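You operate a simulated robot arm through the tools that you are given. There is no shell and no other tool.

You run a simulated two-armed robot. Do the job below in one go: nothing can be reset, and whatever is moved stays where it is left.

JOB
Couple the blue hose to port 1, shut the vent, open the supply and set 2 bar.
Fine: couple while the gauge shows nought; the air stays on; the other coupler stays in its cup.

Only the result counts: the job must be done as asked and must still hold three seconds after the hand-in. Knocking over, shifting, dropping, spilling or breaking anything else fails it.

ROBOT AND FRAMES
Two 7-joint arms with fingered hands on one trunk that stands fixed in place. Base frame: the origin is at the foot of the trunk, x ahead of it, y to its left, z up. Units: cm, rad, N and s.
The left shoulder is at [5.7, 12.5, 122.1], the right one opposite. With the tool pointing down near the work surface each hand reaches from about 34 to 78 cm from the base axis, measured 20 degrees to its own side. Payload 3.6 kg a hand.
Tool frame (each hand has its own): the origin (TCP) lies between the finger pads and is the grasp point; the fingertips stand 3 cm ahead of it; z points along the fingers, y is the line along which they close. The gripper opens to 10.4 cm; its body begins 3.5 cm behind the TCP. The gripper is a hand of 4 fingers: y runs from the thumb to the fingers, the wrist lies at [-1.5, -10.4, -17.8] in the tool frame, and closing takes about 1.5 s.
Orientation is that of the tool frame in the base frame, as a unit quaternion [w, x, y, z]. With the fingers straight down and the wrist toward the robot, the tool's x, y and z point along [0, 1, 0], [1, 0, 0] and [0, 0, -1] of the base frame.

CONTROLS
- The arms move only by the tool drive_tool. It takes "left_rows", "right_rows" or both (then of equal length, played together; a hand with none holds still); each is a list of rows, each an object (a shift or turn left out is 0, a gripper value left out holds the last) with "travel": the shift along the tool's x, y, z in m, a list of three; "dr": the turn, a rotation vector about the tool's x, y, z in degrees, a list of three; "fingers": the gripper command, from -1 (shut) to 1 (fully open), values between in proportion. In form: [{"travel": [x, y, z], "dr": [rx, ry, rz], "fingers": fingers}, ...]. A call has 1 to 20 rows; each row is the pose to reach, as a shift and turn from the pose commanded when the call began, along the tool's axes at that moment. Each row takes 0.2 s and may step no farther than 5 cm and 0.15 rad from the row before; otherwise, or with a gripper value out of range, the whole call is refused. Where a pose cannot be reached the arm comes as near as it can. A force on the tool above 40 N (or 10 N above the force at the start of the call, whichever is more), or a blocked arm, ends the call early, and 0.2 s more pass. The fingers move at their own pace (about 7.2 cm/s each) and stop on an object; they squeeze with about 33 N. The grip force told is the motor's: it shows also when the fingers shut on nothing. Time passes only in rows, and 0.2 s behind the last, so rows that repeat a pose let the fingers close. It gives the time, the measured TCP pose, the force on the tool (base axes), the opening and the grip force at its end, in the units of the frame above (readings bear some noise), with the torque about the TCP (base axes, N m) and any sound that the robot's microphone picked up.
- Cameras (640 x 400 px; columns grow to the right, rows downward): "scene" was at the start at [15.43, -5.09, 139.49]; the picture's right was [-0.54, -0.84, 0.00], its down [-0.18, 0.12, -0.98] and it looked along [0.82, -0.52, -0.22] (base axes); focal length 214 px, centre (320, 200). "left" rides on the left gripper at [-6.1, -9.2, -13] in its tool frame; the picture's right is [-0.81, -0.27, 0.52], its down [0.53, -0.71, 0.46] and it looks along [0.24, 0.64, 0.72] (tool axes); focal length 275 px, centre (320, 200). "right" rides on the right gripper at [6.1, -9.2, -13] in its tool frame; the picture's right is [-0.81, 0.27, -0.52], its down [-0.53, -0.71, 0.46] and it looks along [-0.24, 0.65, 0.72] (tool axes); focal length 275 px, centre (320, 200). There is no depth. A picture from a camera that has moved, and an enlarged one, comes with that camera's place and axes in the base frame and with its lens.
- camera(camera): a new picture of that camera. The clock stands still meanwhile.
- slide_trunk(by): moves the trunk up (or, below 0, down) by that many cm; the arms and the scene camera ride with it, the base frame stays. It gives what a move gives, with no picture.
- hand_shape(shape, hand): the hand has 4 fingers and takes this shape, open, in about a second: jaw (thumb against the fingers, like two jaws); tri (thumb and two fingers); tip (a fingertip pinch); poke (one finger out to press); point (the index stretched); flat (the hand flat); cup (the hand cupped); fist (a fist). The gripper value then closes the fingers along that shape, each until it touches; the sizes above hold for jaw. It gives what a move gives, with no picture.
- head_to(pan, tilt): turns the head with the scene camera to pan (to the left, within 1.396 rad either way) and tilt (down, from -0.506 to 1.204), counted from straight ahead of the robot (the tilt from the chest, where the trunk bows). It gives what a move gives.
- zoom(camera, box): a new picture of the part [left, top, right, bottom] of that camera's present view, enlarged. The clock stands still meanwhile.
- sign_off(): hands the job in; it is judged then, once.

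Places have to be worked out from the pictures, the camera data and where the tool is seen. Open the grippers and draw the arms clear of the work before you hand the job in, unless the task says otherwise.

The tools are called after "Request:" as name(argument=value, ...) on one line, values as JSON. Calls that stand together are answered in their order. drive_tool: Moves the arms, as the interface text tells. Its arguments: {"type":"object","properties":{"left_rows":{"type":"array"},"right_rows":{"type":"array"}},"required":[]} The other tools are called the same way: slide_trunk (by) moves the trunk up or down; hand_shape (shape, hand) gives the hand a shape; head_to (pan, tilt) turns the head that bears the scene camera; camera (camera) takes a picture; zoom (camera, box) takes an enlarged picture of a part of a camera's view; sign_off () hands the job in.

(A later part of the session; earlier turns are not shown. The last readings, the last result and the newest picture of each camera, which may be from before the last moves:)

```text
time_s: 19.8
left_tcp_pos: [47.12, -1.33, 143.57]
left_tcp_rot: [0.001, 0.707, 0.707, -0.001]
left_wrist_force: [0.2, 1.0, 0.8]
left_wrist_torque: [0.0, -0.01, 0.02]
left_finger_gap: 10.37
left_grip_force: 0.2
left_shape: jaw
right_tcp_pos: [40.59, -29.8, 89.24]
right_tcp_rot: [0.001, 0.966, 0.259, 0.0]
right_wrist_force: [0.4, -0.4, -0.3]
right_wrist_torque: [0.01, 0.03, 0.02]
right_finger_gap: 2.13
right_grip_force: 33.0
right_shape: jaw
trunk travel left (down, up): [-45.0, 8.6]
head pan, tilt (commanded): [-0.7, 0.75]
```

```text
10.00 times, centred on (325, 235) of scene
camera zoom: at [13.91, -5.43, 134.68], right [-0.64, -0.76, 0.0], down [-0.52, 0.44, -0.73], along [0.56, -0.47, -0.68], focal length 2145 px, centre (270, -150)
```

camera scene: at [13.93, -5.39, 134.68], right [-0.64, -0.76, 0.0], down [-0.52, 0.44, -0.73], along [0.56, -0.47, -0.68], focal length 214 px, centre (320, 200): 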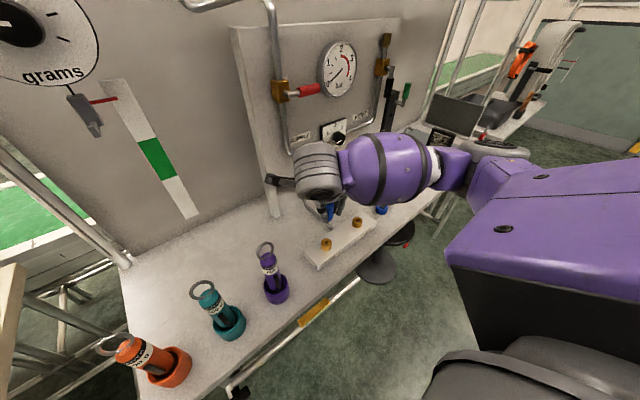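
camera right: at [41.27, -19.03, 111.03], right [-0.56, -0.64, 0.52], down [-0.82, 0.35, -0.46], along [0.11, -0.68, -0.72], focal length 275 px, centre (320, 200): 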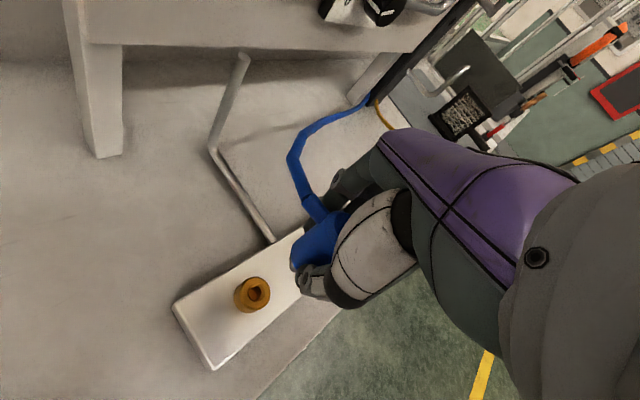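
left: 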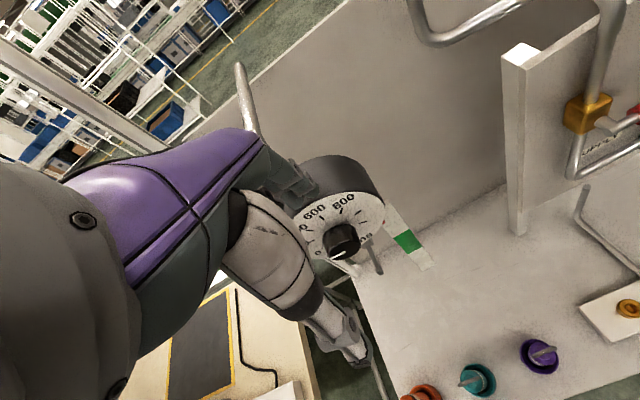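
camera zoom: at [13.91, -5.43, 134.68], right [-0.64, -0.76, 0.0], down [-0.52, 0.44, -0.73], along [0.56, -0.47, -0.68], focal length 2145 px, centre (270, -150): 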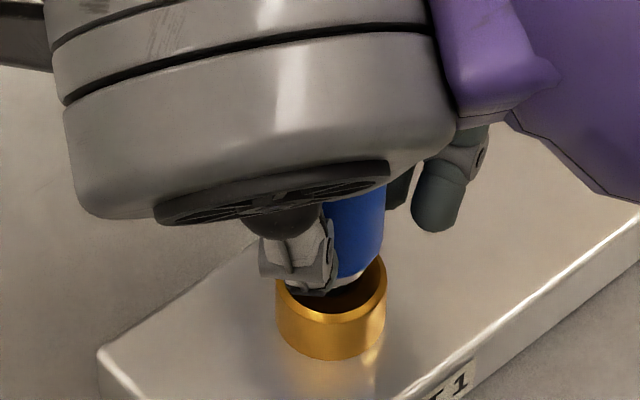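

There is no contact force and the nipple is at the mouth of the port. I continue down slowly.

Request:
drive_tool(right_rows=[{"travel": [0, 0, 0.002]}, {"travel": [0, 0, 0.004]}, {"travel": [0, 0, 0.006]}, {"travel": [0, 0, 0.008]}, {"travel": [0, 0, 0.01]}, {"travel": [0, 0, 0.012]}, {"travel": [0, 0, 0.012]}])

Request:
zoom(camera="right", box=[230, 200, 350, 300])

Request:
zoom(camera="scene", box=[300, 215, 350, 255])

```text
time_s: 21.4
left_tcp_pos: [46.87, -1.17, 143.64]
left_tcp_rot: [0.002, 0.707, 0.707, 0.0]
left_wrist_force: [-0.7, -0.1, -1.0]
left_wrist_torque: [-0.01, 0.0, 0.03]
left_finger_gap: 10.38
left_grip_force: 0.2
left_shape: jaw
right_tcp_pos: [40.46, -29.73, 88.17]
right_tcp_rot: [0.003, 0.966, 0.257, 0.005]
right_wrist_force: [0.0, -1.8, 35.0]
right_wrist_torque: [-0.24, -0.06, -0.04]
right_finger_gap: 2.33
right_grip_force: 33.0
right_shape: jaw
trunk travel left (down, up): [-45.0, 8.6]
head pan, tilt (commanded): [-0.7, 0.75]
```

```text
4.00 times, centred on (290, 250) of right
camera zoom: at [40.98, -18.71, 101.33], right [-0.57, -0.64, 0.51], down [-0.81, 0.35, -0.46], along [0.12, -0.68, -0.72], focal length 1101 px, centre (440, 0)
```

zoom: 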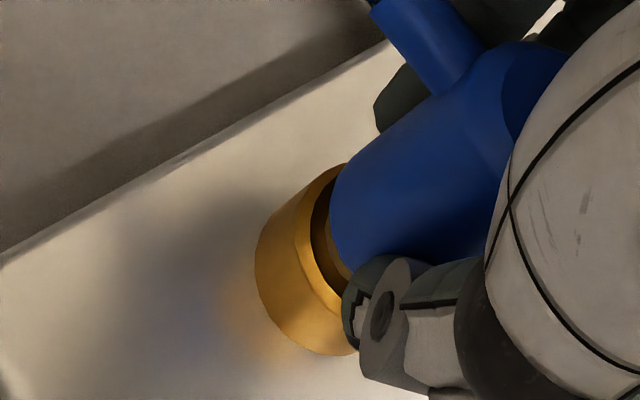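

```text
10.00 times, centred on (325, 235) of scene
camera zoom: at [13.68, -5.29, 134.74], right [-0.64, -0.76, 0.0], down [-0.52, 0.44, -0.73], along [0.56, -0.47, -0.68], focal length 2145 px, centre (270, -150)
```

zoom: 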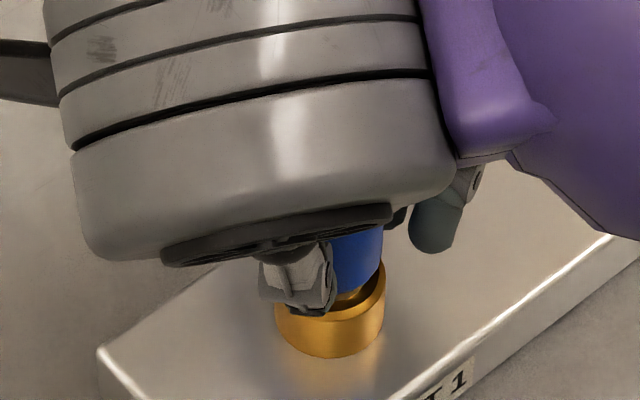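

Contact at about 35 N with TCP z of about 88.2, which means the nipple is in the port by more than 1 cm. I look closely to see whether the body is seated or the fingertips are touching.

Request:
zoom(camera="right", box=[265, 225, 325, 285])

Request:
zoom(camera="scene", box=[315, 235, 345, 255])

```text
6.67 times, centred on (295, 255) of right
camera zoom: at [40.98, -18.71, 101.33], right [-0.57, -0.64, 0.51], down [-0.81, 0.35, -0.46], along [0.12, -0.68, -0.72], focal length 1835 px, centre (487, -167)
```

zoom: 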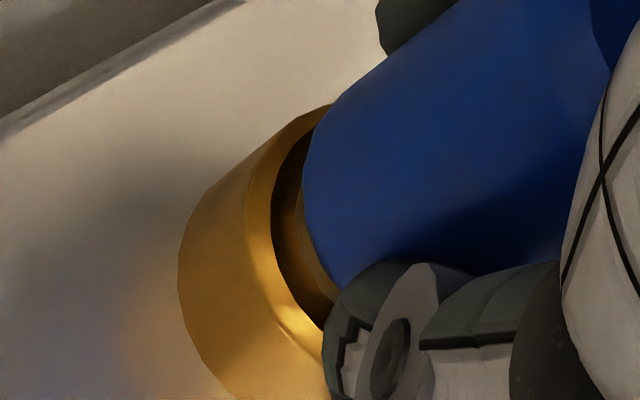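

```text
16.00 times, centred on (330, 245) of scene
camera zoom: at [13.68, -5.29, 134.74], right [-0.64, -0.76, 0.0], down [-0.52, 0.44, -0.73], along [0.56, -0.47, -0.68], focal length 3432 px, centre (160, -520)
```

zoom: 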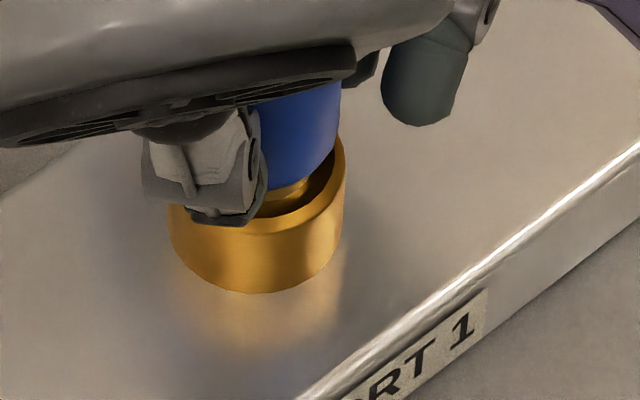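

The coupler slipped up about 4 mm in the fingers and the torque hints at off-centre contact, so it may be sitting on the port's chamfer. I relieve the force by raising 5 mm and re-measure.

Request:
drive_tool(right_rows=[{"travel": [0, 0, -0.002]}, {"travel": [0, 0, -0.004]}, {"travel": [0, 0, -0.004]}, {"travel": [0, 0, -0.004]}])

Request:
zoom(camera="right", box=[250, 210, 340, 300])

Request:
zoom(camera="scene", box=[310, 225, 350, 255])

```text
time_s: 22.4
left_tcp_pos: [46.94, -1.21, 143.62]
left_tcp_rot: [0.001, 0.707, 0.707, -0.001]
left_wrist_force: [-0.3, -0.2, 0.4]
left_wrist_torque: [0.02, -0.01, 0.0]
left_finger_gap: 10.37
left_grip_force: 0.0
left_shape: jaw
right_tcp_pos: [40.32, -29.59, 88.43]
right_tcp_rot: [0.0, 0.966, 0.258, 0.001]
right_wrist_force: [4.3, -1.2, 13.0]
right_wrist_torque: [-0.22, -0.23, 0.01]
right_finger_gap: 2.32
right_grip_force: 33.2
right_shape: jaw
trunk travel left (down, up): [-45.0, 8.6]
head pan, tilt (commanded): [-0.7, 0.75]
```

```text
4.44 times, centred on (295, 255) of right
camera zoom: at [41.05, -18.72, 101.44], right [-0.56, -0.64, 0.52], down [-0.82, 0.35, -0.46], along [0.11, -0.68, -0.72], focal length 1224 px, centre (431, -44)
```

zoom: 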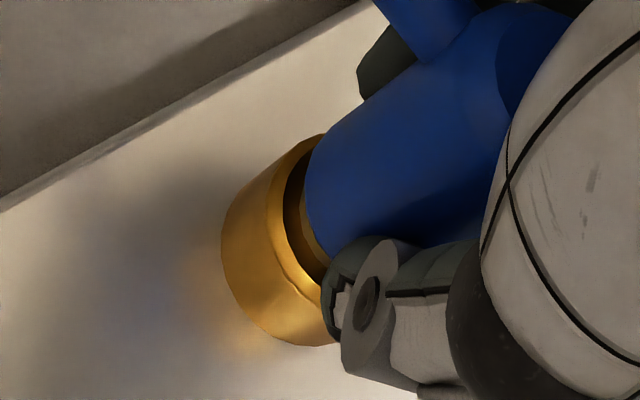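

```text
13.33 times, centred on (330, 240) of scene
camera zoom: at [13.88, -5.38, 134.68], right [-0.64, -0.76, 0.0], down [-0.52, 0.44, -0.73], along [0.56, -0.47, -0.68], focal length 2860 px, centre (187, -333)
```

zoom: 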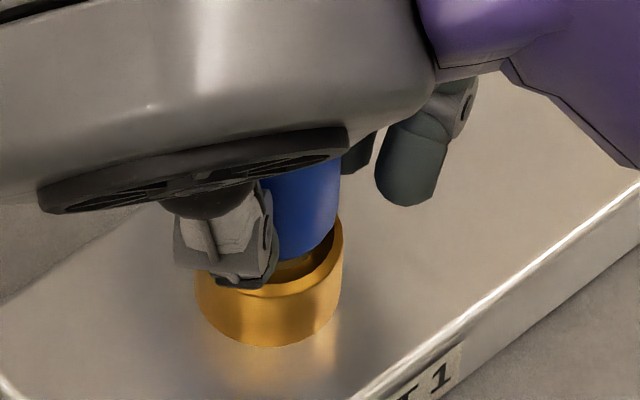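

The geometry says the nipple is about 1.3 cm inside the port, with the shoulder near the port face. A sideways force of +4 N in x shows I'm slightly off to -x. I shift +0.15 cm in x and press again.

Request:
drive_tool(right_rows=[{"travel": [0.0013, 0.0008, 0.0]}, {"travel": [0.0013, 0.0008, 0.0]}, {"travel": [0.0013, 0.0008, 0.001]}, {"travel": [0.0013, 0.0008, 0.002]}, {"travel": [0.0013, 0.0008, 0.003]}, {"travel": [0.0013, 0.0008, 0.004]}, {"travel": [0.0013, 0.0008, 0.004]}])

Request:
zoom(camera="right", box=[250, 210, 340, 300])

```text
time_s: 24.0
left_tcp_pos: [46.72, -1.15, 143.84]
left_tcp_rot: [0.001, 0.707, 0.707, 0.0]
left_wrist_force: [-0.9, 0.4, 0.2]
left_wrist_torque: [0.0, 0.01, 0.0]
left_finger_gap: 10.37
left_grip_force: 0.0
left_shape: jaw
right_tcp_pos: [40.47, -29.68, 88.42]
right_tcp_rot: [0.001, 0.966, 0.258, 0.003]
right_wrist_force: [-8.5, 1.3, 32.3]
right_wrist_torque: [-0.13, 0.13, -0.1]
right_finger_gap: 2.37
right_grip_force: 33.0
right_shape: jaw
trunk travel left (down, up): [-45.0, 8.6]
head pan, tilt (commanded): [-0.7, 0.75]
```

```text
4.44 times, centred on (295, 255) of right
camera zoom: at [41.12, -18.74, 101.33], right [-0.57, -0.64, 0.51], down [-0.82, 0.35, -0.46], along [0.12, -0.68, -0.72], focal length 1224 px, centre (431, -44)
```

zoom: 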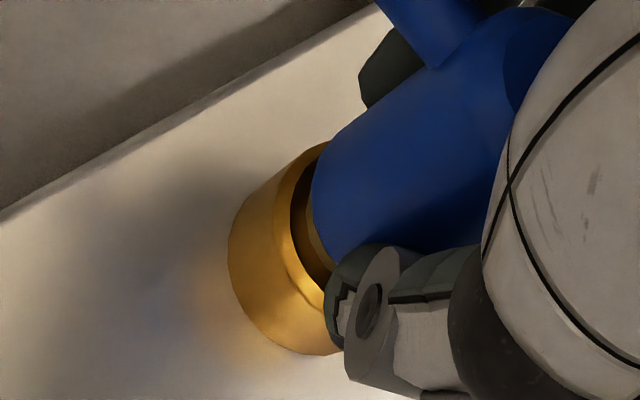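

Shifting sideways by 1.5 mm swung the side force by 13 N, so the nipple is captive in the port hole and the coupler will stand on its own. The fingertips may be what stops it going deeper, so I relieve the load, open, raise 1.2 cm and look.

Request:
drive_tool(right_rows=[{"travel": [-0.0006, -0.0003, -0.002]}, {"travel": [-0.0006, -0.0003, -0.004]}, {"travel": [-0.0006, -0.0003, -0.0045]}, {"travel": [-0.0006, -0.0003, -0.0045]}, {"travel": [-0.0006, -0.0003, -0.0045], "fingers": -0.4}, {"travel": [-0.0006, -0.0003, -0.0045], "fingers": 0.1}, {"travel": [-0.0006, -0.0003, -0.0045], "fingers": 0.1}, {"travel": [-0.0006, -0.0003, -0.0045], "fingers": 0.1}, {"travel": [-0.0006, -0.0003, -0.0045], "fingers": 0.1}])

Request:
camera(camera="right")

Request:
zoom(camera="scene", box=[300, 215, 350, 255])

```text
time_s: 26.0
left_tcp_pos: [46.98, -1.33, 143.63]
left_tcp_rot: [0.0, 0.707, 0.708, -0.001]
left_wrist_force: [0.1, 1.1, 0.2]
left_wrist_torque: [-0.02, 0.01, -0.04]
left_finger_gap: 10.39
left_grip_force: 0.0
left_shape: jaw
right_tcp_pos: [40.56, -29.91, 88.63]
right_tcp_rot: [-0.001, 0.966, 0.259, 0.0]
right_wrist_force: [0.2, -0.1, -1.3]
right_wrist_torque: [-0.01, 0.02, -0.01]
right_finger_gap: 5.65
right_grip_force: 0.0
right_shape: jaw
trunk travel left (down, up): [-45.0, 8.6]
head pan, tilt (commanded): [-0.7, 0.75]
```

```text
taken
camera right: at [41.22, -18.81, 101.5], right [-0.56, -0.64, 0.52], down [-0.82, 0.35, -0.46], along [0.11, -0.68, -0.72], focal length 275 px, centre (320, 200)
```

right: 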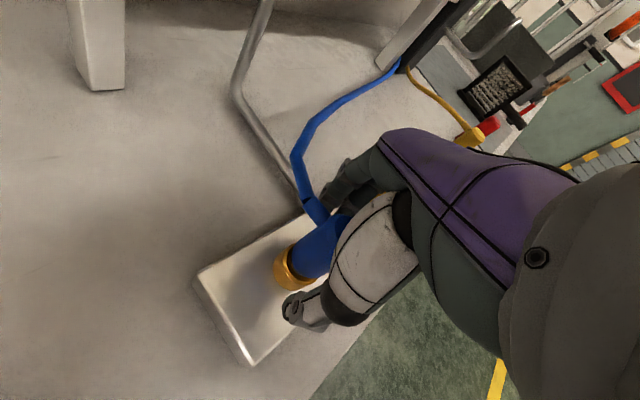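

```text
10.00 times, centred on (325, 235) of scene
camera zoom: at [13.9, -5.42, 134.68], right [-0.64, -0.76, 0.0], down [-0.52, 0.44, -0.73], along [0.56, -0.47, -0.68], focal length 2145 px, centre (270, -150)
```

zoom: 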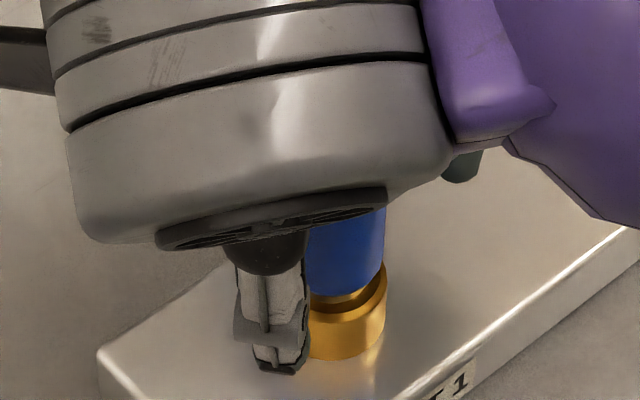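

The coupler stands by itself in port 1. I zoom in to judge its seat and tilt.

Request:
zoom(camera="right", box=[260, 190, 360, 310])

Request:
zoom(camera="scene", box=[315, 230, 345, 252])

```text
3.33 times, centred on (310, 250) of right
camera zoom: at [41.22, -18.81, 101.5], right [-0.56, -0.64, 0.52], down [-0.82, 0.35, -0.46], along [0.11, -0.68, -0.72], focal length 918 px, centre (353, 33)
```

zoom: 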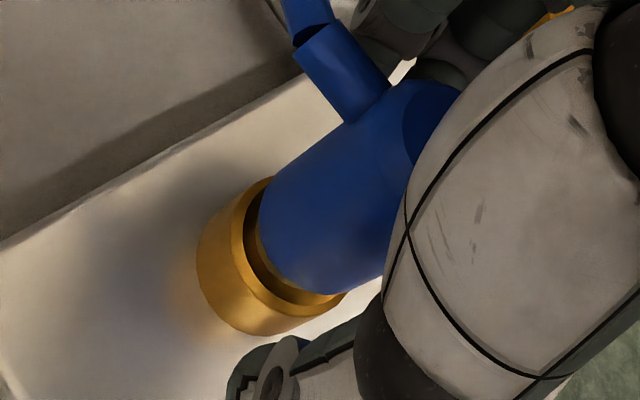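

```text
16.00 times, centred on (330, 241) of scene
camera zoom: at [13.9, -5.42, 134.68], right [-0.64, -0.76, 0.0], down [-0.52, 0.44, -0.73], along [0.56, -0.47, -0.68], focal length 3432 px, centre (160, -456)
```

zoom: 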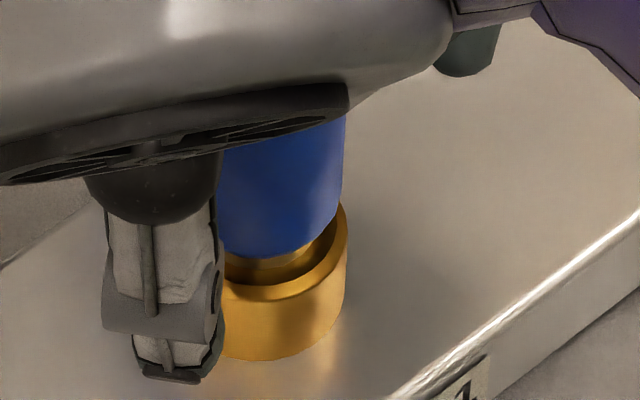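

The coupler is upright with a thin neck gap still showing. I raise 1.2 cm, regrip higher so the fingertips stay clear of the port, and press down again.

Request:
drive_tool(right_rows=[{"travel": [0, 0, -0.005]}, {"travel": [0, 0, -0.01]}, {"travel": [0, 0, -0.011]}, {"travel": [0, 0, -0.011], "fingers": -1}, {"travel": [0, 0, -0.011], "fingers": -1}, {"travel": [0, 0, -0.011], "fingers": -1}, {"travel": [0, 0, -0.011], "fingers": -1}, {"travel": [0, 0, -0.011], "fingers": -1}, {"travel": [0, 0, -0.011], "fingers": -1}])

Request:
zoom(camera="right", box=[260, 190, 360, 310])

```text
time_s: 28.0
left_tcp_pos: [47.09, -1.3, 143.61]
left_tcp_rot: [-0.001, 0.707, 0.707, 0.001]
left_wrist_force: [0.7, -0.6, -0.5]
left_wrist_torque: [-0.02, -0.01, -0.01]
left_finger_gap: 10.36
left_grip_force: 0.0
left_shape: jaw
right_tcp_pos: [40.58, -29.85, 89.54]
right_tcp_rot: [0.0, 0.966, 0.259, 0.0]
right_wrist_force: [-0.1, 0.8, -0.5]
right_wrist_torque: [0.01, -0.01, 0.02]
right_finger_gap: 2.14
right_grip_force: 33.4
right_shape: jaw
trunk travel left (down, up): [-45.0, 8.6]
head pan, tilt (commanded): [-0.7, 0.75]
```

```text
3.33 times, centred on (310, 250) of right
camera zoom: at [41.21, -18.84, 102.59], right [-0.56, -0.64, 0.52], down [-0.82, 0.35, -0.46], along [0.11, -0.68, -0.72], focal length 918 px, centre (353, 33)
```

zoom: 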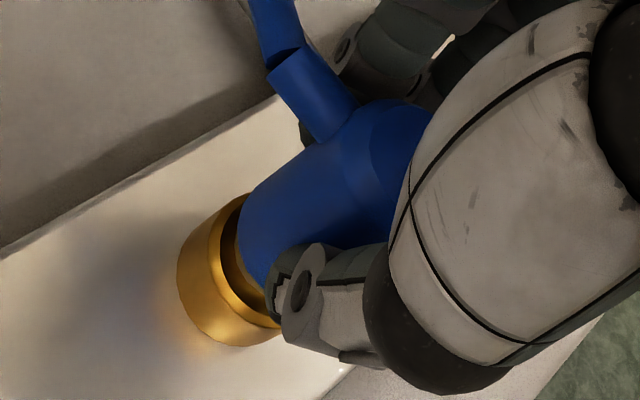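

Regripped at z 89.6. I press down in small steps and watch the force and sound.

Request:
drive_tool(right_rows=[{"travel": [0, 0, 0.001]}, {"travel": [0, 0, 0.002]}, {"travel": [0, 0, 0.003]}, {"travel": [0, 0, 0.004]}, {"travel": [0, 0, 0.005]}, {"travel": [0, 0, 0.006]}, {"travel": [0, 0, 0.007]}, {"travel": [0, 0, 0.008]}])

Request:
zoom(camera="right", box=[260, 190, 360, 310])

Request:
zoom(camera="scene", box=[315, 230, 345, 252])

```text
time_s: 29.6
left_tcp_pos: [46.77, -1.16, 143.68]
left_tcp_rot: [0.001, 0.707, 0.707, 0.0]
left_wrist_force: [0.0, -0.1, 0.1]
left_wrist_torque: [-0.01, -0.01, -0.01]
left_finger_gap: 10.35
left_grip_force: 0.1
left_shape: jaw
right_tcp_pos: [40.7, -29.81, 89.3]
right_tcp_rot: [0.002, 0.966, 0.258, 0.007]
right_wrist_force: [-9.7, 2.6, 25.1]
right_wrist_torque: [0.03, 0.22, -0.12]
right_finger_gap: 2.32
right_grip_force: 33.4
right_shape: jaw
trunk travel left (down, up): [-45.0, 8.6]
head pan, tilt (commanded): [-0.7, 0.75]
stopped in row 8 (right hand): the force on the tool passed its limit at 41 N (the readings are from after the stop); the commanded pose is now the measured one
```

```text
3.33 times, centred on (310, 250) of right
camera zoom: at [41.13, -18.77, 102.38], right [-0.57, -0.64, 0.51], down [-0.81, 0.35, -0.47], along [0.12, -0.68, -0.72], focal length 918 px, centre (353, 33)
```

zoom: 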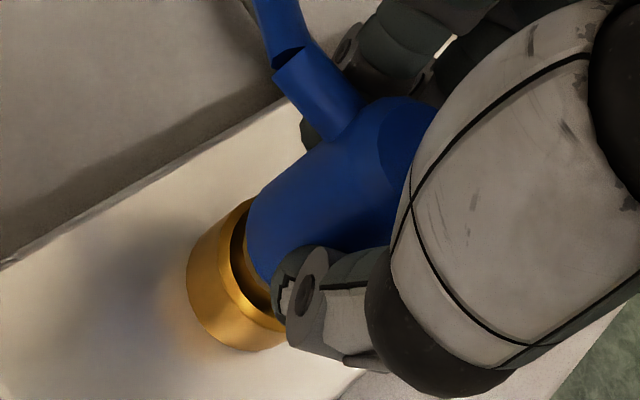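

```text
16.00 times, centred on (330, 241) of scene
camera zoom: at [13.67, -5.31, 134.69], right [-0.64, -0.76, 0.0], down [-0.52, 0.44, -0.73], along [0.56, -0.47, -0.68], focal length 3432 px, centre (160, -456)
```

zoom: 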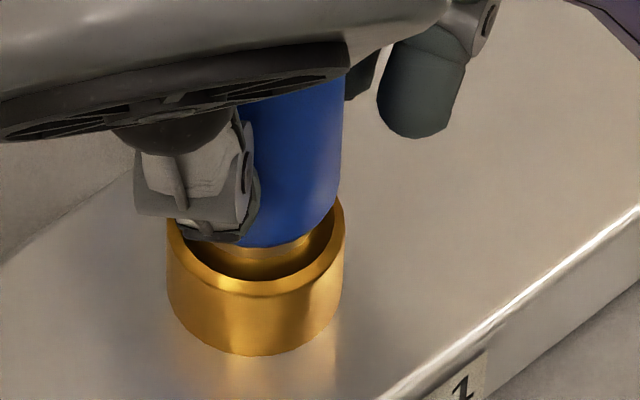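

The coupler itself bottoms out at the same height with 41 N, so the fingertips were not the cause. I do a gentle pull test to see whether it has already latched.

Request:
drive_tool(right_rows=[{"travel": [-0.0006, -0.0002, -0.001]}, {"travel": [-0.0006, -0.0002, -0.002]}, {"travel": [-0.0006, -0.0002, -0.003]}, {"travel": [-0.0006, -0.0002, -0.004]}, {"travel": [-0.0006, -0.0002, -0.005]}])

Request:
zoom(camera="right", box=[260, 190, 360, 310])

Request:
zoom(camera="scene", box=[315, 230, 345, 252])

```text
time_s: 30.8
left_tcp_pos: [46.98, -1.24, 143.61]
left_tcp_rot: [0.001, 0.707, 0.707, -0.001]
left_wrist_force: [0.0, 0.3, 0.3]
left_wrist_torque: [0.01, -0.02, -0.01]
left_finger_gap: 10.37
left_grip_force: 0.1
left_shape: jaw
right_tcp_pos: [40.64, -29.77, 89.58]
right_tcp_rot: [0.001, 0.966, 0.259, 0.003]
right_wrist_force: [1.0, 2.4, 4.9]
right_wrist_torque: [0.02, -0.04, 0.01]
right_finger_gap: 2.29
right_grip_force: 33.2
right_shape: jaw
trunk travel left (down, up): [-45.0, 8.6]
head pan, tilt (commanded): [-0.7, 0.75]
```

```text
3.33 times, centred on (310, 250) of right
camera zoom: at [41.15, -18.82, 102.49], right [-0.57, -0.64, 0.51], down [-0.81, 0.35, -0.46], along [0.12, -0.68, -0.72], focal length 918 px, centre (353, 33)
```

zoom: 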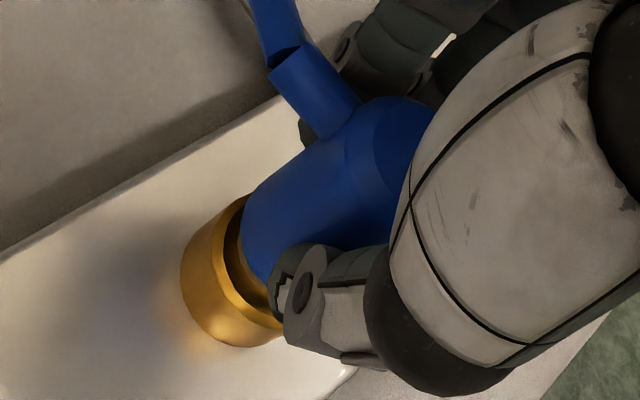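

```text
16.00 times, centred on (330, 241) of scene
camera zoom: at [13.89, -5.36, 134.67], right [-0.64, -0.76, 0.0], down [-0.52, 0.44, -0.73], along [0.56, -0.47, -0.68], focal length 3432 px, centre (160, -456)
```

zoom: 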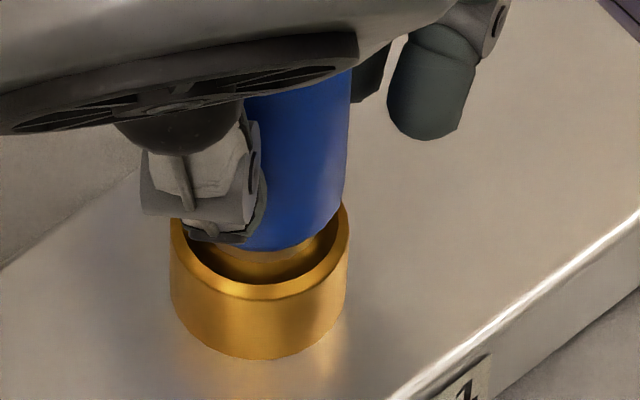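

Only +5 N remains and there is no tension yet. I pull a little more to see if it holds or slides out.

Request:
drive_tool(right_rows=[{"travel": [0, 0, -0.001]}, {"travel": [0, 0, -0.002]}, {"travel": [0, 0, -0.003]}, {"travel": [0, 0, -0.004]}, {"travel": [0, 0, -0.004]}])

Request:
zoom(camera="scene", box=[315, 230, 345, 252])

Request:
zoom(camera="right", box=[260, 190, 360, 310])

```text
time_s: 32.0
left_tcp_pos: [47.14, -1.37, 143.66]
left_tcp_rot: [-0.001, 0.707, 0.707, 0.0]
left_wrist_force: [0.2, -0.5, -0.3]
left_wrist_torque: [-0.03, 0.0, 0.01]
left_finger_gap: 10.39
left_grip_force: 0.0
left_shape: jaw
right_tcp_pos: [40.68, -29.82, 89.87]
right_tcp_rot: [0.001, 0.966, 0.259, 0.004]
right_wrist_force: [-0.6, 1.0, -12.2]
right_wrist_torque: [0.08, 0.07, -0.03]
right_finger_gap: 2.15
right_grip_force: 33.1
right_shape: jaw
trunk travel left (down, up): [-45.0, 8.6]
head pan, tilt (commanded): [-0.7, 0.75]
```

```text
16.00 times, centred on (330, 241) of scene
camera zoom: at [13.97, -5.46, 134.67], right [-0.64, -0.76, 0.0], down [-0.52, 0.44, -0.73], along [0.56, -0.47, -0.68], focal length 3432 px, centre (160, -456)
```

zoom: 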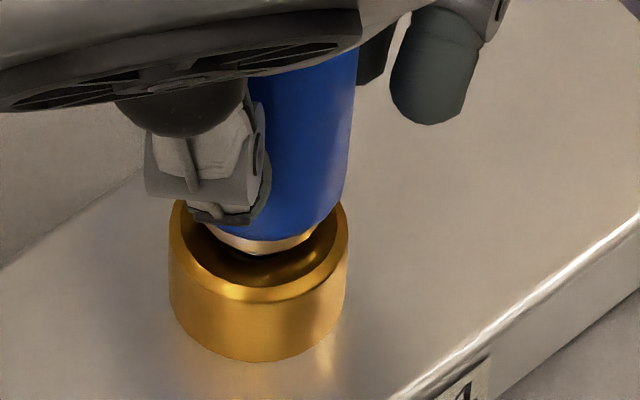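

```text
3.33 times, centred on (310, 250) of right
camera zoom: at [41.18, -18.91, 102.89], right [-0.57, -0.64, 0.51], down [-0.81, 0.35, -0.46], along [0.12, -0.68, -0.72], focal length 918 px, centre (353, 33)
```

zoom: 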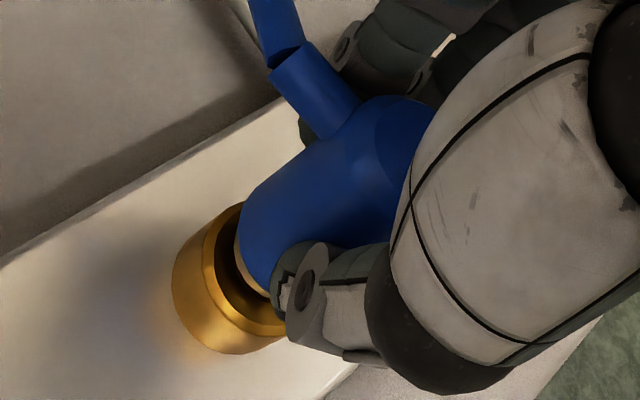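

Pulling lifted the coupler about 4 mm against a 12 N drag, so it is not latched and the seal is rubbing. I look closely at the neck and port mouth in this raised state.

Request:
zoom(camera="scene", box=[320, 238, 340, 250])

Request:
zoom(camera="right", box=[280, 245, 320, 275])

```text
16.00 times, centred on (330, 244) of scene
camera zoom: at [13.97, -5.46, 134.67], right [-0.64, -0.76, 0.0], down [-0.52, 0.44, -0.73], along [0.56, -0.47, -0.68], focal length 3432 px, centre (160, -504)
```

zoom: 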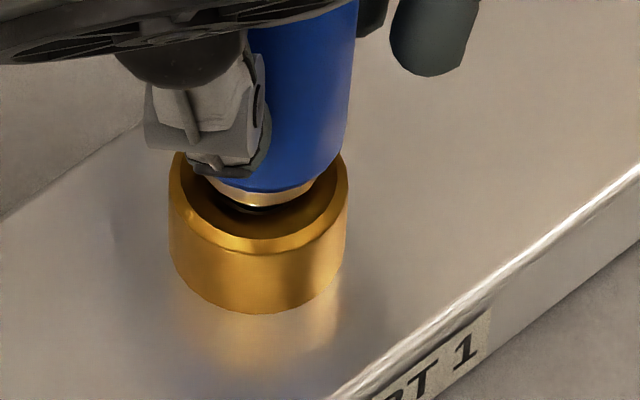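

```text
13.33 times, centred on (300, 260) of right
camera zoom: at [41.18, -18.91, 102.89], right [-0.57, -0.64, 0.51], down [-0.81, 0.35, -0.46], along [0.12, -0.68, -0.72], focal length 3670 px, centre (587, -600)
```

zoom: 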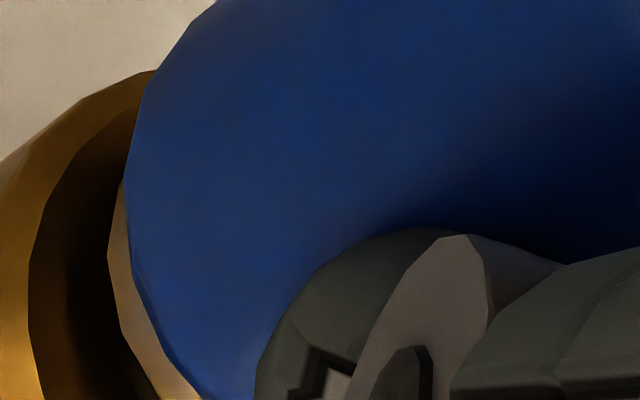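

The collar still stands about 6 mm above the port face even when pressed, so it jammed part-way, probably from side load. I press down moderately again and read the side force to correct it.

Request:
drive_tool(right_rows=[{"travel": [0, 0, 0.002]}, {"travel": [0, 0, 0.004]}, {"travel": [0, 0, 0.005]}, {"travel": [0, 0, 0.006]}, {"travel": [0, 0, 0.006]}])

```text
time_s: 33.2
left_tcp_pos: [46.99, -1.26, 143.65]
left_tcp_rot: [0.001, 0.707, 0.707, 0.0]
left_wrist_force: [0.1, 0.4, 0.0]
left_wrist_torque: [0.01, 0.03, -0.01]
left_finger_gap: 10.37
left_grip_force: 0.1
left_shape: jaw
right_tcp_pos: [40.74, -29.77, 89.53]
right_tcp_rot: [0.003, 0.966, 0.258, 0.006]
right_wrist_force: [-3.8, 2.6, 6.2]
right_wrist_torque: [-0.04, 0.07, 0.02]
right_finger_gap: 2.18
right_grip_force: 33.5
right_shape: jaw
trunk travel left (down, up): [-45.0, 8.6]
head pan, tilt (commanded): [-0.7, 0.75]
```

The side force is (-3.8, +2.6) N and the hand is tilted about 0.75°. I straighten it, correct sideways slightly, and press with a small wobble to free the jam.

Request:
drive_tool(right_rows=[{"travel": [-0.0002, -0.0005, 0.0005], "dr": [0.5, -0.6, 0]}, {"travel": [-0.0002, -0.0005, 0.001], "dr": [0.5, -0.6, 0]}, {"travel": [-0.0002, -0.0005, 0.002], "dr": [1.5, -0.6, 0]}, {"travel": [-0.0002, -0.0005, 0.002], "dr": [-0.5, -0.6, 0]}, {"travel": [-0.0002, -0.0005, 0.002], "dr": [0.5, 0.4, 0]}, {"travel": [-0.0002, -0.0005, 0.002], "dr": [0.5, -1.6, 0]}, {"travel": [-0.0002, -0.0005, 0.002], "dr": [0.5, -0.6, 3]}, {"travel": [-0.0002, -0.0005, 0.002], "dr": [0.5, -0.6, -3]}, {"travel": [-0.0002, -0.0005, 0.002], "dr": [0.5, -0.6, 0]}, {"travel": [-0.0002, -0.0005, 0.002], "dr": [0.5, -0.6, 0]}])

Request:
zoom(camera="scene", box=[315, 230, 345, 252])

```text
time_s: 35.4
left_tcp_pos: [46.89, -1.05, 143.7]
left_tcp_rot: [0.002, 0.707, 0.708, 0.0]
left_wrist_force: [0.4, -0.5, 0.5]
left_wrist_torque: [0.0, 0.01, -0.02]
left_finger_gap: 10.35
left_grip_force: 0.0
left_shape: jaw
right_tcp_pos: [40.49, -29.78, 89.27]
right_tcp_rot: [-0.001, 0.966, 0.258, -0.001]
right_wrist_force: [2.5, 3.1, 25.8]
right_wrist_torque: [-0.08, -0.13, 0.05]
right_finger_gap: 2.24
right_grip_force: 32.7
right_shape: jaw
trunk travel left (down, up): [-45.0, 8.6]
head pan, tilt (commanded): [-0.7, 0.75]
```

```text
16.00 times, centred on (330, 241) of scene
camera zoom: at [13.78, -5.29, 134.71], right [-0.64, -0.76, 0.0], down [-0.52, 0.44, -0.73], along [0.56, -0.47, -0.68], focal length 3432 px, centre (160, -456)
```

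zoom: 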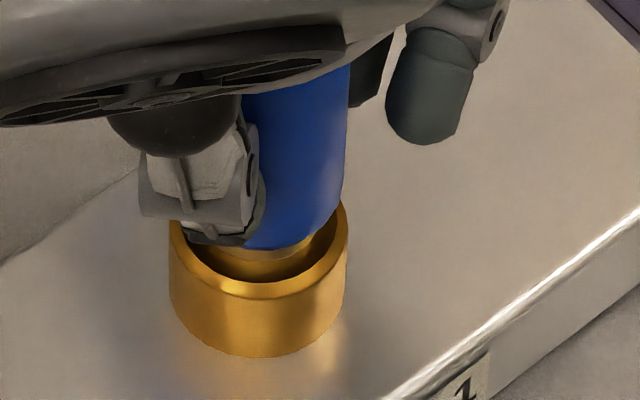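

The depth no longer changes. The hole floor looks to be about 1.3 cm down, so the nipple may now be on the floor. I ease off, open and lift the hand clear to inspect the free-standing coupler.

Request:
drive_tool(right_rows=[{"travel": [0, 0, -0.002]}, {"travel": [0, 0, -0.003]}, {"travel": [0, 0, -0.003]}, {"travel": [0, 0, -0.003], "fingers": -0.3}, {"travel": [0, 0, -0.003], "fingers": 0.3}, {"travel": [0, 0, -0.003], "fingers": 0.3}, {"travel": [0, 0, -0.003], "fingers": 0.3}, {"travel": [0, 0, -0.003], "fingers": 0.3}])

Request:
drive_tool(right_rows=[{"travel": [0, 0, -0.02]}, {"travel": [0, 0, -0.05]}, {"travel": [0, 0, -0.08]}, {"travel": [0, 0, -0.11]}, {"travel": [0, 0, -0.12]}, {"travel": [0, 0, -0.12]}])

Request:
camera(camera="right")

Request:
zoom(camera="scene", box=[295, 190, 375, 260])

```text
time_s: 37.2
left_tcp_pos: [47.08, -1.26, 143.63]
left_tcp_rot: [0.0, 0.707, 0.707, 0.0]
left_wrist_force: [-0.6, -0.9, -0.1]
left_wrist_torque: [0.02, 0.02, 0.0]
left_finger_gap: 10.36
left_grip_force: 0.1
left_shape: jaw
right_tcp_pos: [40.67, -29.85, 89.44]
right_tcp_rot: [-0.001, 0.966, 0.258, -0.001]
right_wrist_force: [0.3, 1.0, 0.1]
right_wrist_torque: [0.02, -0.04, 0.0]
right_finger_gap: 6.71
right_grip_force: 0.0
right_shape: jaw
trunk travel left (down, up): [-45.0, 8.6]
head pan, tilt (commanded): [-0.7, 0.75]
```

```text
time_s: 38.6
left_tcp_pos: [47.12, -1.28, 143.64]
left_tcp_rot: [0.0, 0.707, 0.707, -0.001]
left_wrist_force: [-0.3, 0.1, 0.1]
left_wrist_torque: [0.01, -0.02, -0.01]
left_finger_gap: 10.37
left_grip_force: 0.0
left_shape: jaw
right_tcp_pos: [40.85, -29.72, 101.55]
right_tcp_rot: [-0.001, 0.966, 0.258, -0.003]
right_wrist_force: [0.0, 0.2, -0.2]
right_wrist_torque: [0.03, 0.02, 0.03]
right_finger_gap: 6.73
right_grip_force: 0.1
right_shape: jaw
trunk travel left (down, up): [-45.0, 8.6]
head pan, tilt (commanded): [-0.7, 0.75]
```

```text
taken
camera right: at [41.49, -18.75, 114.5], right [-0.56, -0.64, 0.52], down [-0.82, 0.35, -0.45], along [0.11, -0.68, -0.73], focal length 275 px, centre (320, 200)
```

right: 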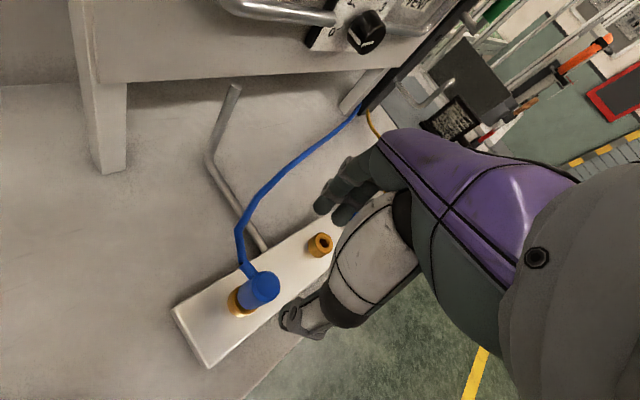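

```text
5.71 times, centred on (335, 225) of scene
camera zoom: at [13.91, -5.42, 134.68], right [-0.64, -0.76, 0.0], down [-0.52, 0.44, -0.73], along [0.56, -0.47, -0.68], focal length 1226 px, centre (234, 57)
```

zoom: 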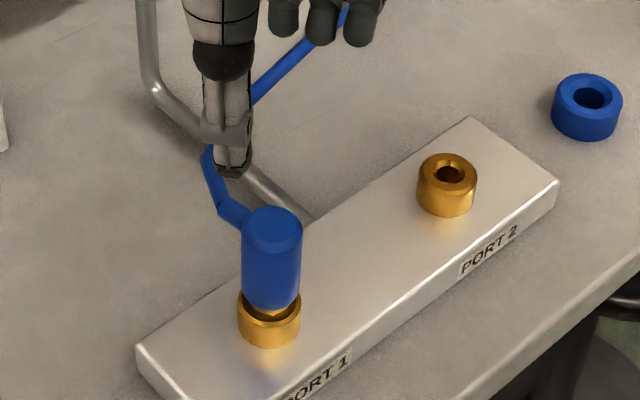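

The coupler stands upright in port 1 by itself. I zoom in closely on it and on the empty port 2 for comparison.

Request:
zoom(camera="scene", box=[315, 220, 350, 255])

Request:
zoom(camera="scene", box=[345, 210, 370, 230])

Request:
zoom(camera="right", box=[220, 250, 290, 330])

```text
11.43 times, centred on (332, 238) of scene
camera zoom: at [13.91, -5.42, 134.68], right [-0.64, -0.76, 0.0], down [-0.52, 0.44, -0.73], along [0.56, -0.47, -0.68], focal length 2451 px, centre (177, -229)
```

zoom: 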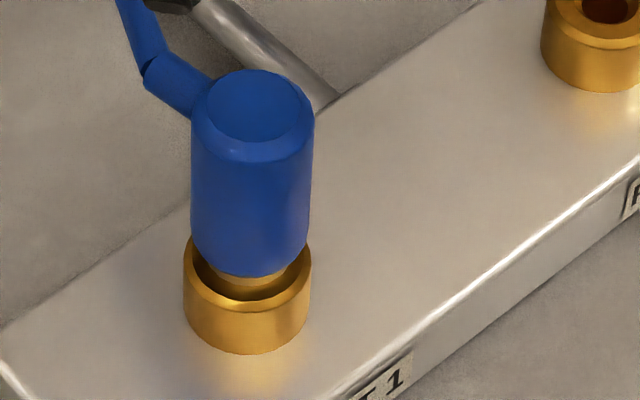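

```text
16.00 times, centred on (358, 220) of scene
camera zoom: at [13.91, -5.42, 134.68], right [-0.64, -0.76, 0.0], down [-0.52, 0.44, -0.73], along [0.56, -0.47, -0.68], focal length 3432 px, centre (-280, -120)
```

zoom: 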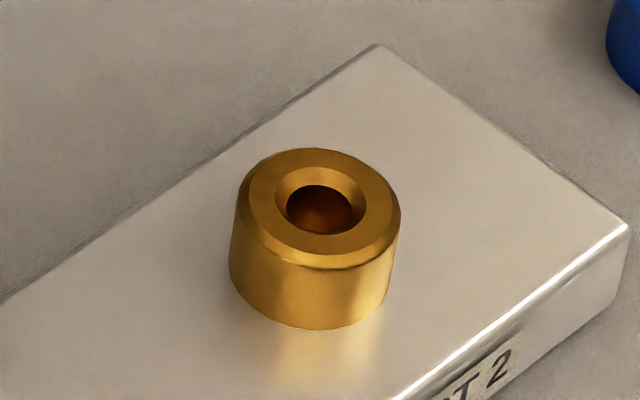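

```text
5.00 times, centred on (255, 290) of right
camera zoom: at [41.49, -18.75, 114.5], right [-0.56, -0.64, 0.52], down [-0.82, 0.35, -0.45], along [0.11, -0.68, -0.73], focal length 1376 px, centre (645, -250)
```

zoom: 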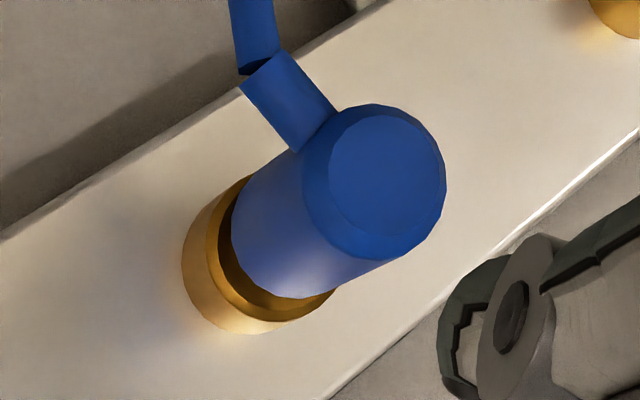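

The collar looks to be on, or within about 1 mm of, the port face. Before going on I read the work-steps poster, in case it says how the coupler locks.

Request:
head_to(pan=-0.75, tilt=0.05)

Request:
camera(camera="scene")

```text
time_s: 39.7
left_tcp_pos: [47.16, -1.2, 143.54]
left_tcp_rot: [0.0, 0.707, 0.707, 0.0]
left_wrist_force: [0.4, -0.2, 0.0]
left_wrist_torque: [0.0, 0.01, -0.01]
left_finger_gap: 10.32
left_grip_force: 0.2
left_shape: jaw
right_tcp_pos: [40.75, -29.86, 101.53]
right_tcp_rot: [0.0, 0.966, 0.258, -0.002]
right_wrist_force: [-0.1, -0.3, 0.2]
right_wrist_torque: [0.03, -0.02, 0.0]
right_finger_gap: 6.73
right_grip_force: 0.1
right_shape: jaw
trunk travel left (down, up): [-45.0, 8.6]
head pan, tilt (commanded): [-0.75, 0.051]
```

```text
taken
camera scene: at [14.24, -6.3, 141.02], right [-0.68, -0.73, 0.0], down [-0.04, 0.04, -1.0], along [0.73, -0.68, -0.05], focal length 214 px, centre (320, 200)
```

scene: 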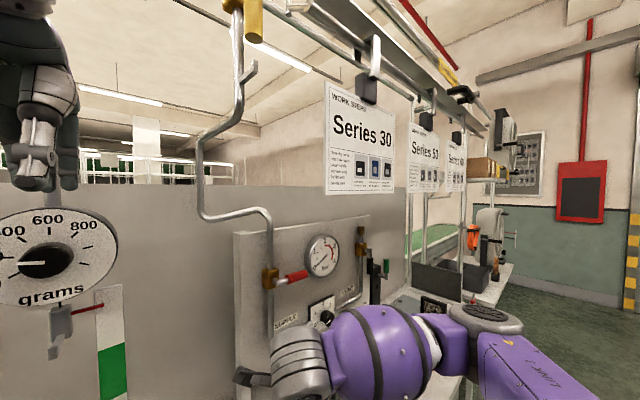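

Request:
zoom(camera="scene", box=[320, 70, 420, 200])

Request:
zoom(camera="scene", box=[250, 220, 410, 330])

Request:
zoom(camera="scene", box=[200, 0, 280, 50])

```text
3.08 times, centred on (370, 135) of scene
camera zoom: at [14.24, -6.3, 141.02], right [-0.68, -0.73, 0.0], down [-0.04, 0.04, -1.0], along [0.73, -0.68, -0.05], focal length 660 px, centre (166, 400)
```

zoom: 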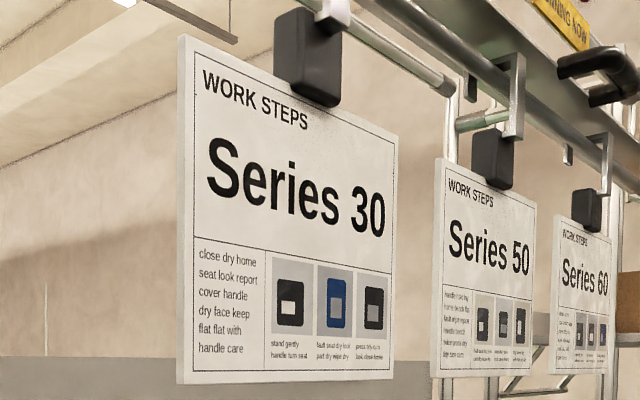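

```text
3.64 times, centred on (330, 275) of scene
camera zoom: at [14.24, -6.3, 141.02], right [-0.68, -0.73, 0.0], down [-0.04, 0.04, -1.0], along [0.73, -0.68, -0.05], focal length 780 px, centre (284, -73)
```

zoom: 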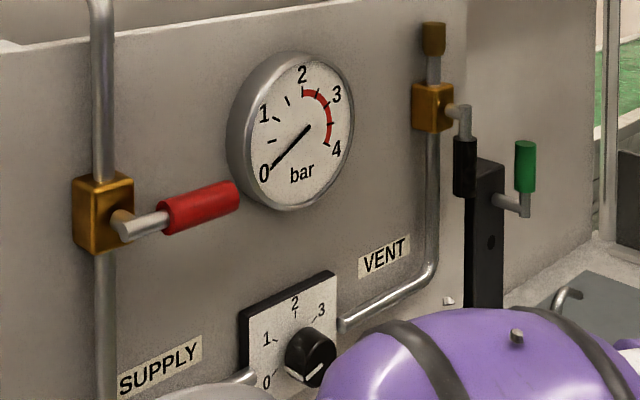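

```text
8.00 times, centred on (240, 25) of scene
camera zoom: at [14.24, -6.3, 141.02], right [-0.68, -0.73, 0.0], down [-0.04, 0.04, -1.0], along [0.73, -0.68, -0.05], focal length 1716 px, centre (960, 1600)
```

zoom: 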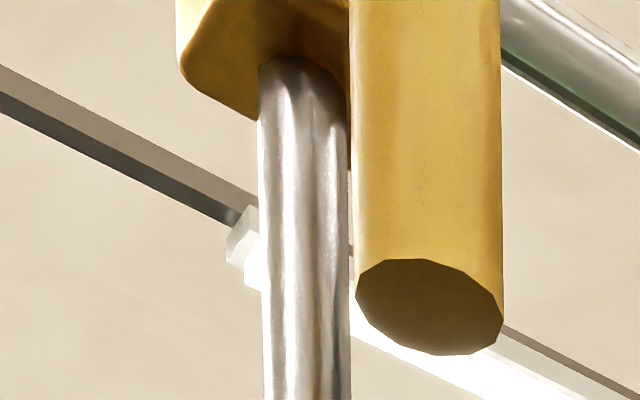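

The poster is generic. It shows the yellow-handled valve overhead is the air main, and it must stay on. The coupler leans slightly toward its hose, so it is probably not locked. I close the empty fingers and press straight on its top, where it can align itself.

Request:
head_to(pan=-0.7, tilt=0.75)

Request:
drive_tool(right_rows=[{"travel": [0, 0, 0], "fingers": -1}, {"fingers": -1}, {"fingers": -1}, {"fingers": -1}, {"fingers": -1}, {"fingers": -1}, {"fingers": -1}])

Request:
camera(camera="right")

Request:
zoom(camera="scene", box=[295, 190, 375, 260])

```text
time_s: 40.8
left_tcp_pos: [47.01, -1.45, 143.62]
left_tcp_rot: [-0.001, 0.707, 0.707, 0.001]
left_wrist_force: [0.3, -1.1, -0.3]
left_wrist_torque: [0.01, 0.0, -0.04]
left_finger_gap: 10.37
left_grip_force: 0.0
left_shape: jaw
right_tcp_pos: [40.7, -29.76, 101.47]
right_tcp_rot: [-0.001, 0.966, 0.258, -0.001]
right_wrist_force: [-0.3, -0.5, -1.3]
right_wrist_torque: [0.01, -0.01, -0.01]
right_finger_gap: 6.77
right_grip_force: 0.0
right_shape: jaw
trunk travel left (down, up): [-45.0, 8.6]
head pan, tilt (commanded): [-0.7, 0.75]
```

```text
time_s: 42.4
left_tcp_pos: [47.04, -1.29, 143.57]
left_tcp_rot: [0.0, 0.707, 0.707, 0.0]
left_wrist_force: [-0.2, -0.4, 0.0]
left_wrist_torque: [-0.01, -0.06, 0.01]
left_finger_gap: 10.35
left_grip_force: 0.2
left_shape: jaw
right_tcp_pos: [40.75, -29.71, 101.47]
right_tcp_rot: [-0.001, 0.966, 0.258, -0.002]
right_wrist_force: [-0.6, -0.4, -0.6]
right_wrist_torque: [0.0, 0.01, -0.04]
right_finger_gap: 0.0
right_grip_force: 32.7
right_shape: jaw
trunk travel left (down, up): [-45.0, 8.6]
head pan, tilt (commanded): [-0.7, 0.75]
```

```text
taken
camera right: at [41.5, -18.76, 114.49], right [-0.56, -0.64, 0.52], down [-0.82, 0.35, -0.45], along [0.11, -0.68, -0.73], focal length 275 px, centre (320, 200)
```

right: 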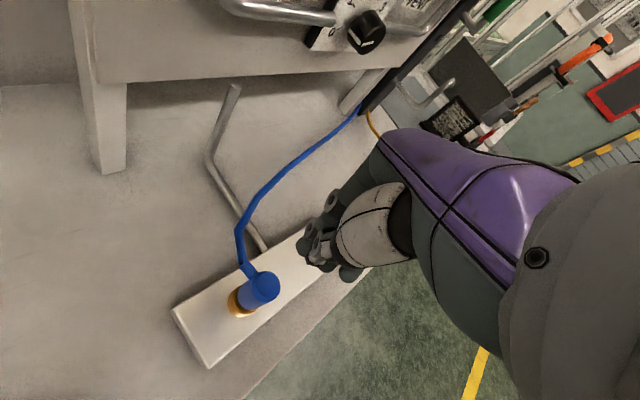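

```text
5.71 times, centred on (335, 225) of scene
camera zoom: at [13.9, -5.42, 134.68], right [-0.64, -0.76, 0.0], down [-0.52, 0.44, -0.73], along [0.56, -0.47, -0.68], focal length 1226 px, centre (234, 57)
```

zoom: 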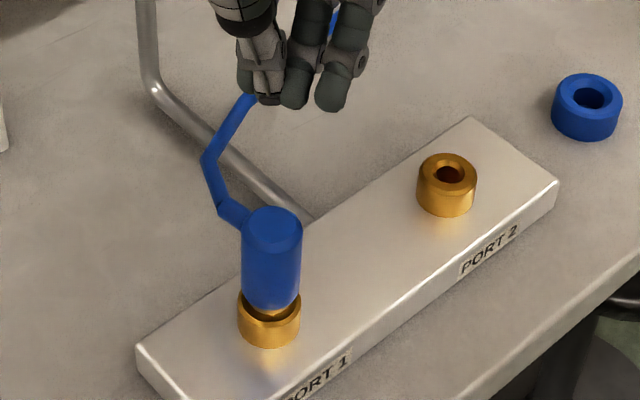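

The closed fingertips are centred near the hand axis. I lower them to just above the coupler's top, then press gently.

Request:
drive_tool(right_rows=[{"travel": [-0.0032, 0.0016, 0.02]}, {"travel": [-0.0032, 0.0016, 0.04]}, {"travel": [-0.0032, 0.0016, 0.06]}, {"travel": [-0.0032, 0.0016, 0.072]}, {"travel": [-0.0032, 0.0016, 0.074]}, {"travel": [-0.0032, 0.0016, 0.074]}])

Request:
camera(camera="right")

Request:
zoom(camera="scene", box=[310, 205, 360, 255])

```text
time_s: 43.8
left_tcp_pos: [47.05, -1.37, 143.58]
left_tcp_rot: [0.0, 0.707, 0.707, 0.0]
left_wrist_force: [0.3, -0.6, -0.4]
left_wrist_torque: [-0.01, 0.0, -0.02]
left_finger_gap: 10.33
left_grip_force: 0.0
left_shape: jaw
right_tcp_pos: [40.44, -30.14, 94.13]
right_tcp_rot: [-0.002, 0.966, 0.258, -0.002]
right_wrist_force: [0.5, -0.3, -0.1]
right_wrist_torque: [0.01, 0.03, 0.01]
right_finger_gap: 0.0
right_grip_force: 32.6
right_shape: jaw
trunk travel left (down, up): [-45.0, 8.6]
head pan, tilt (commanded): [-0.7, 0.75]
```

```text
taken
camera right: at [41.21, -19.26, 107.22], right [-0.56, -0.64, 0.52], down [-0.82, 0.35, -0.45], along [0.11, -0.68, -0.73], focal length 275 px, centre (320, 200)
```

right: 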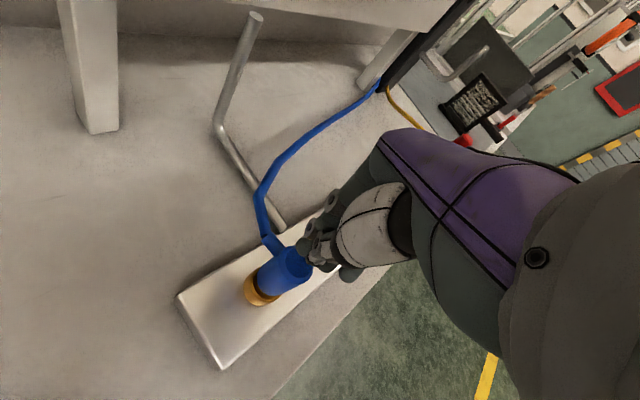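

```text
8.00 times, centred on (335, 230) of scene
camera zoom: at [13.9, -5.42, 134.68], right [-0.64, -0.76, 0.0], down [-0.52, 0.44, -0.73], along [0.56, -0.47, -0.68], focal length 1716 px, centre (200, -40)
```

zoom: 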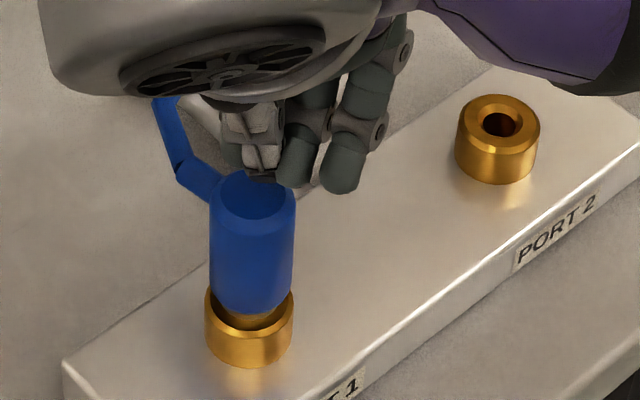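

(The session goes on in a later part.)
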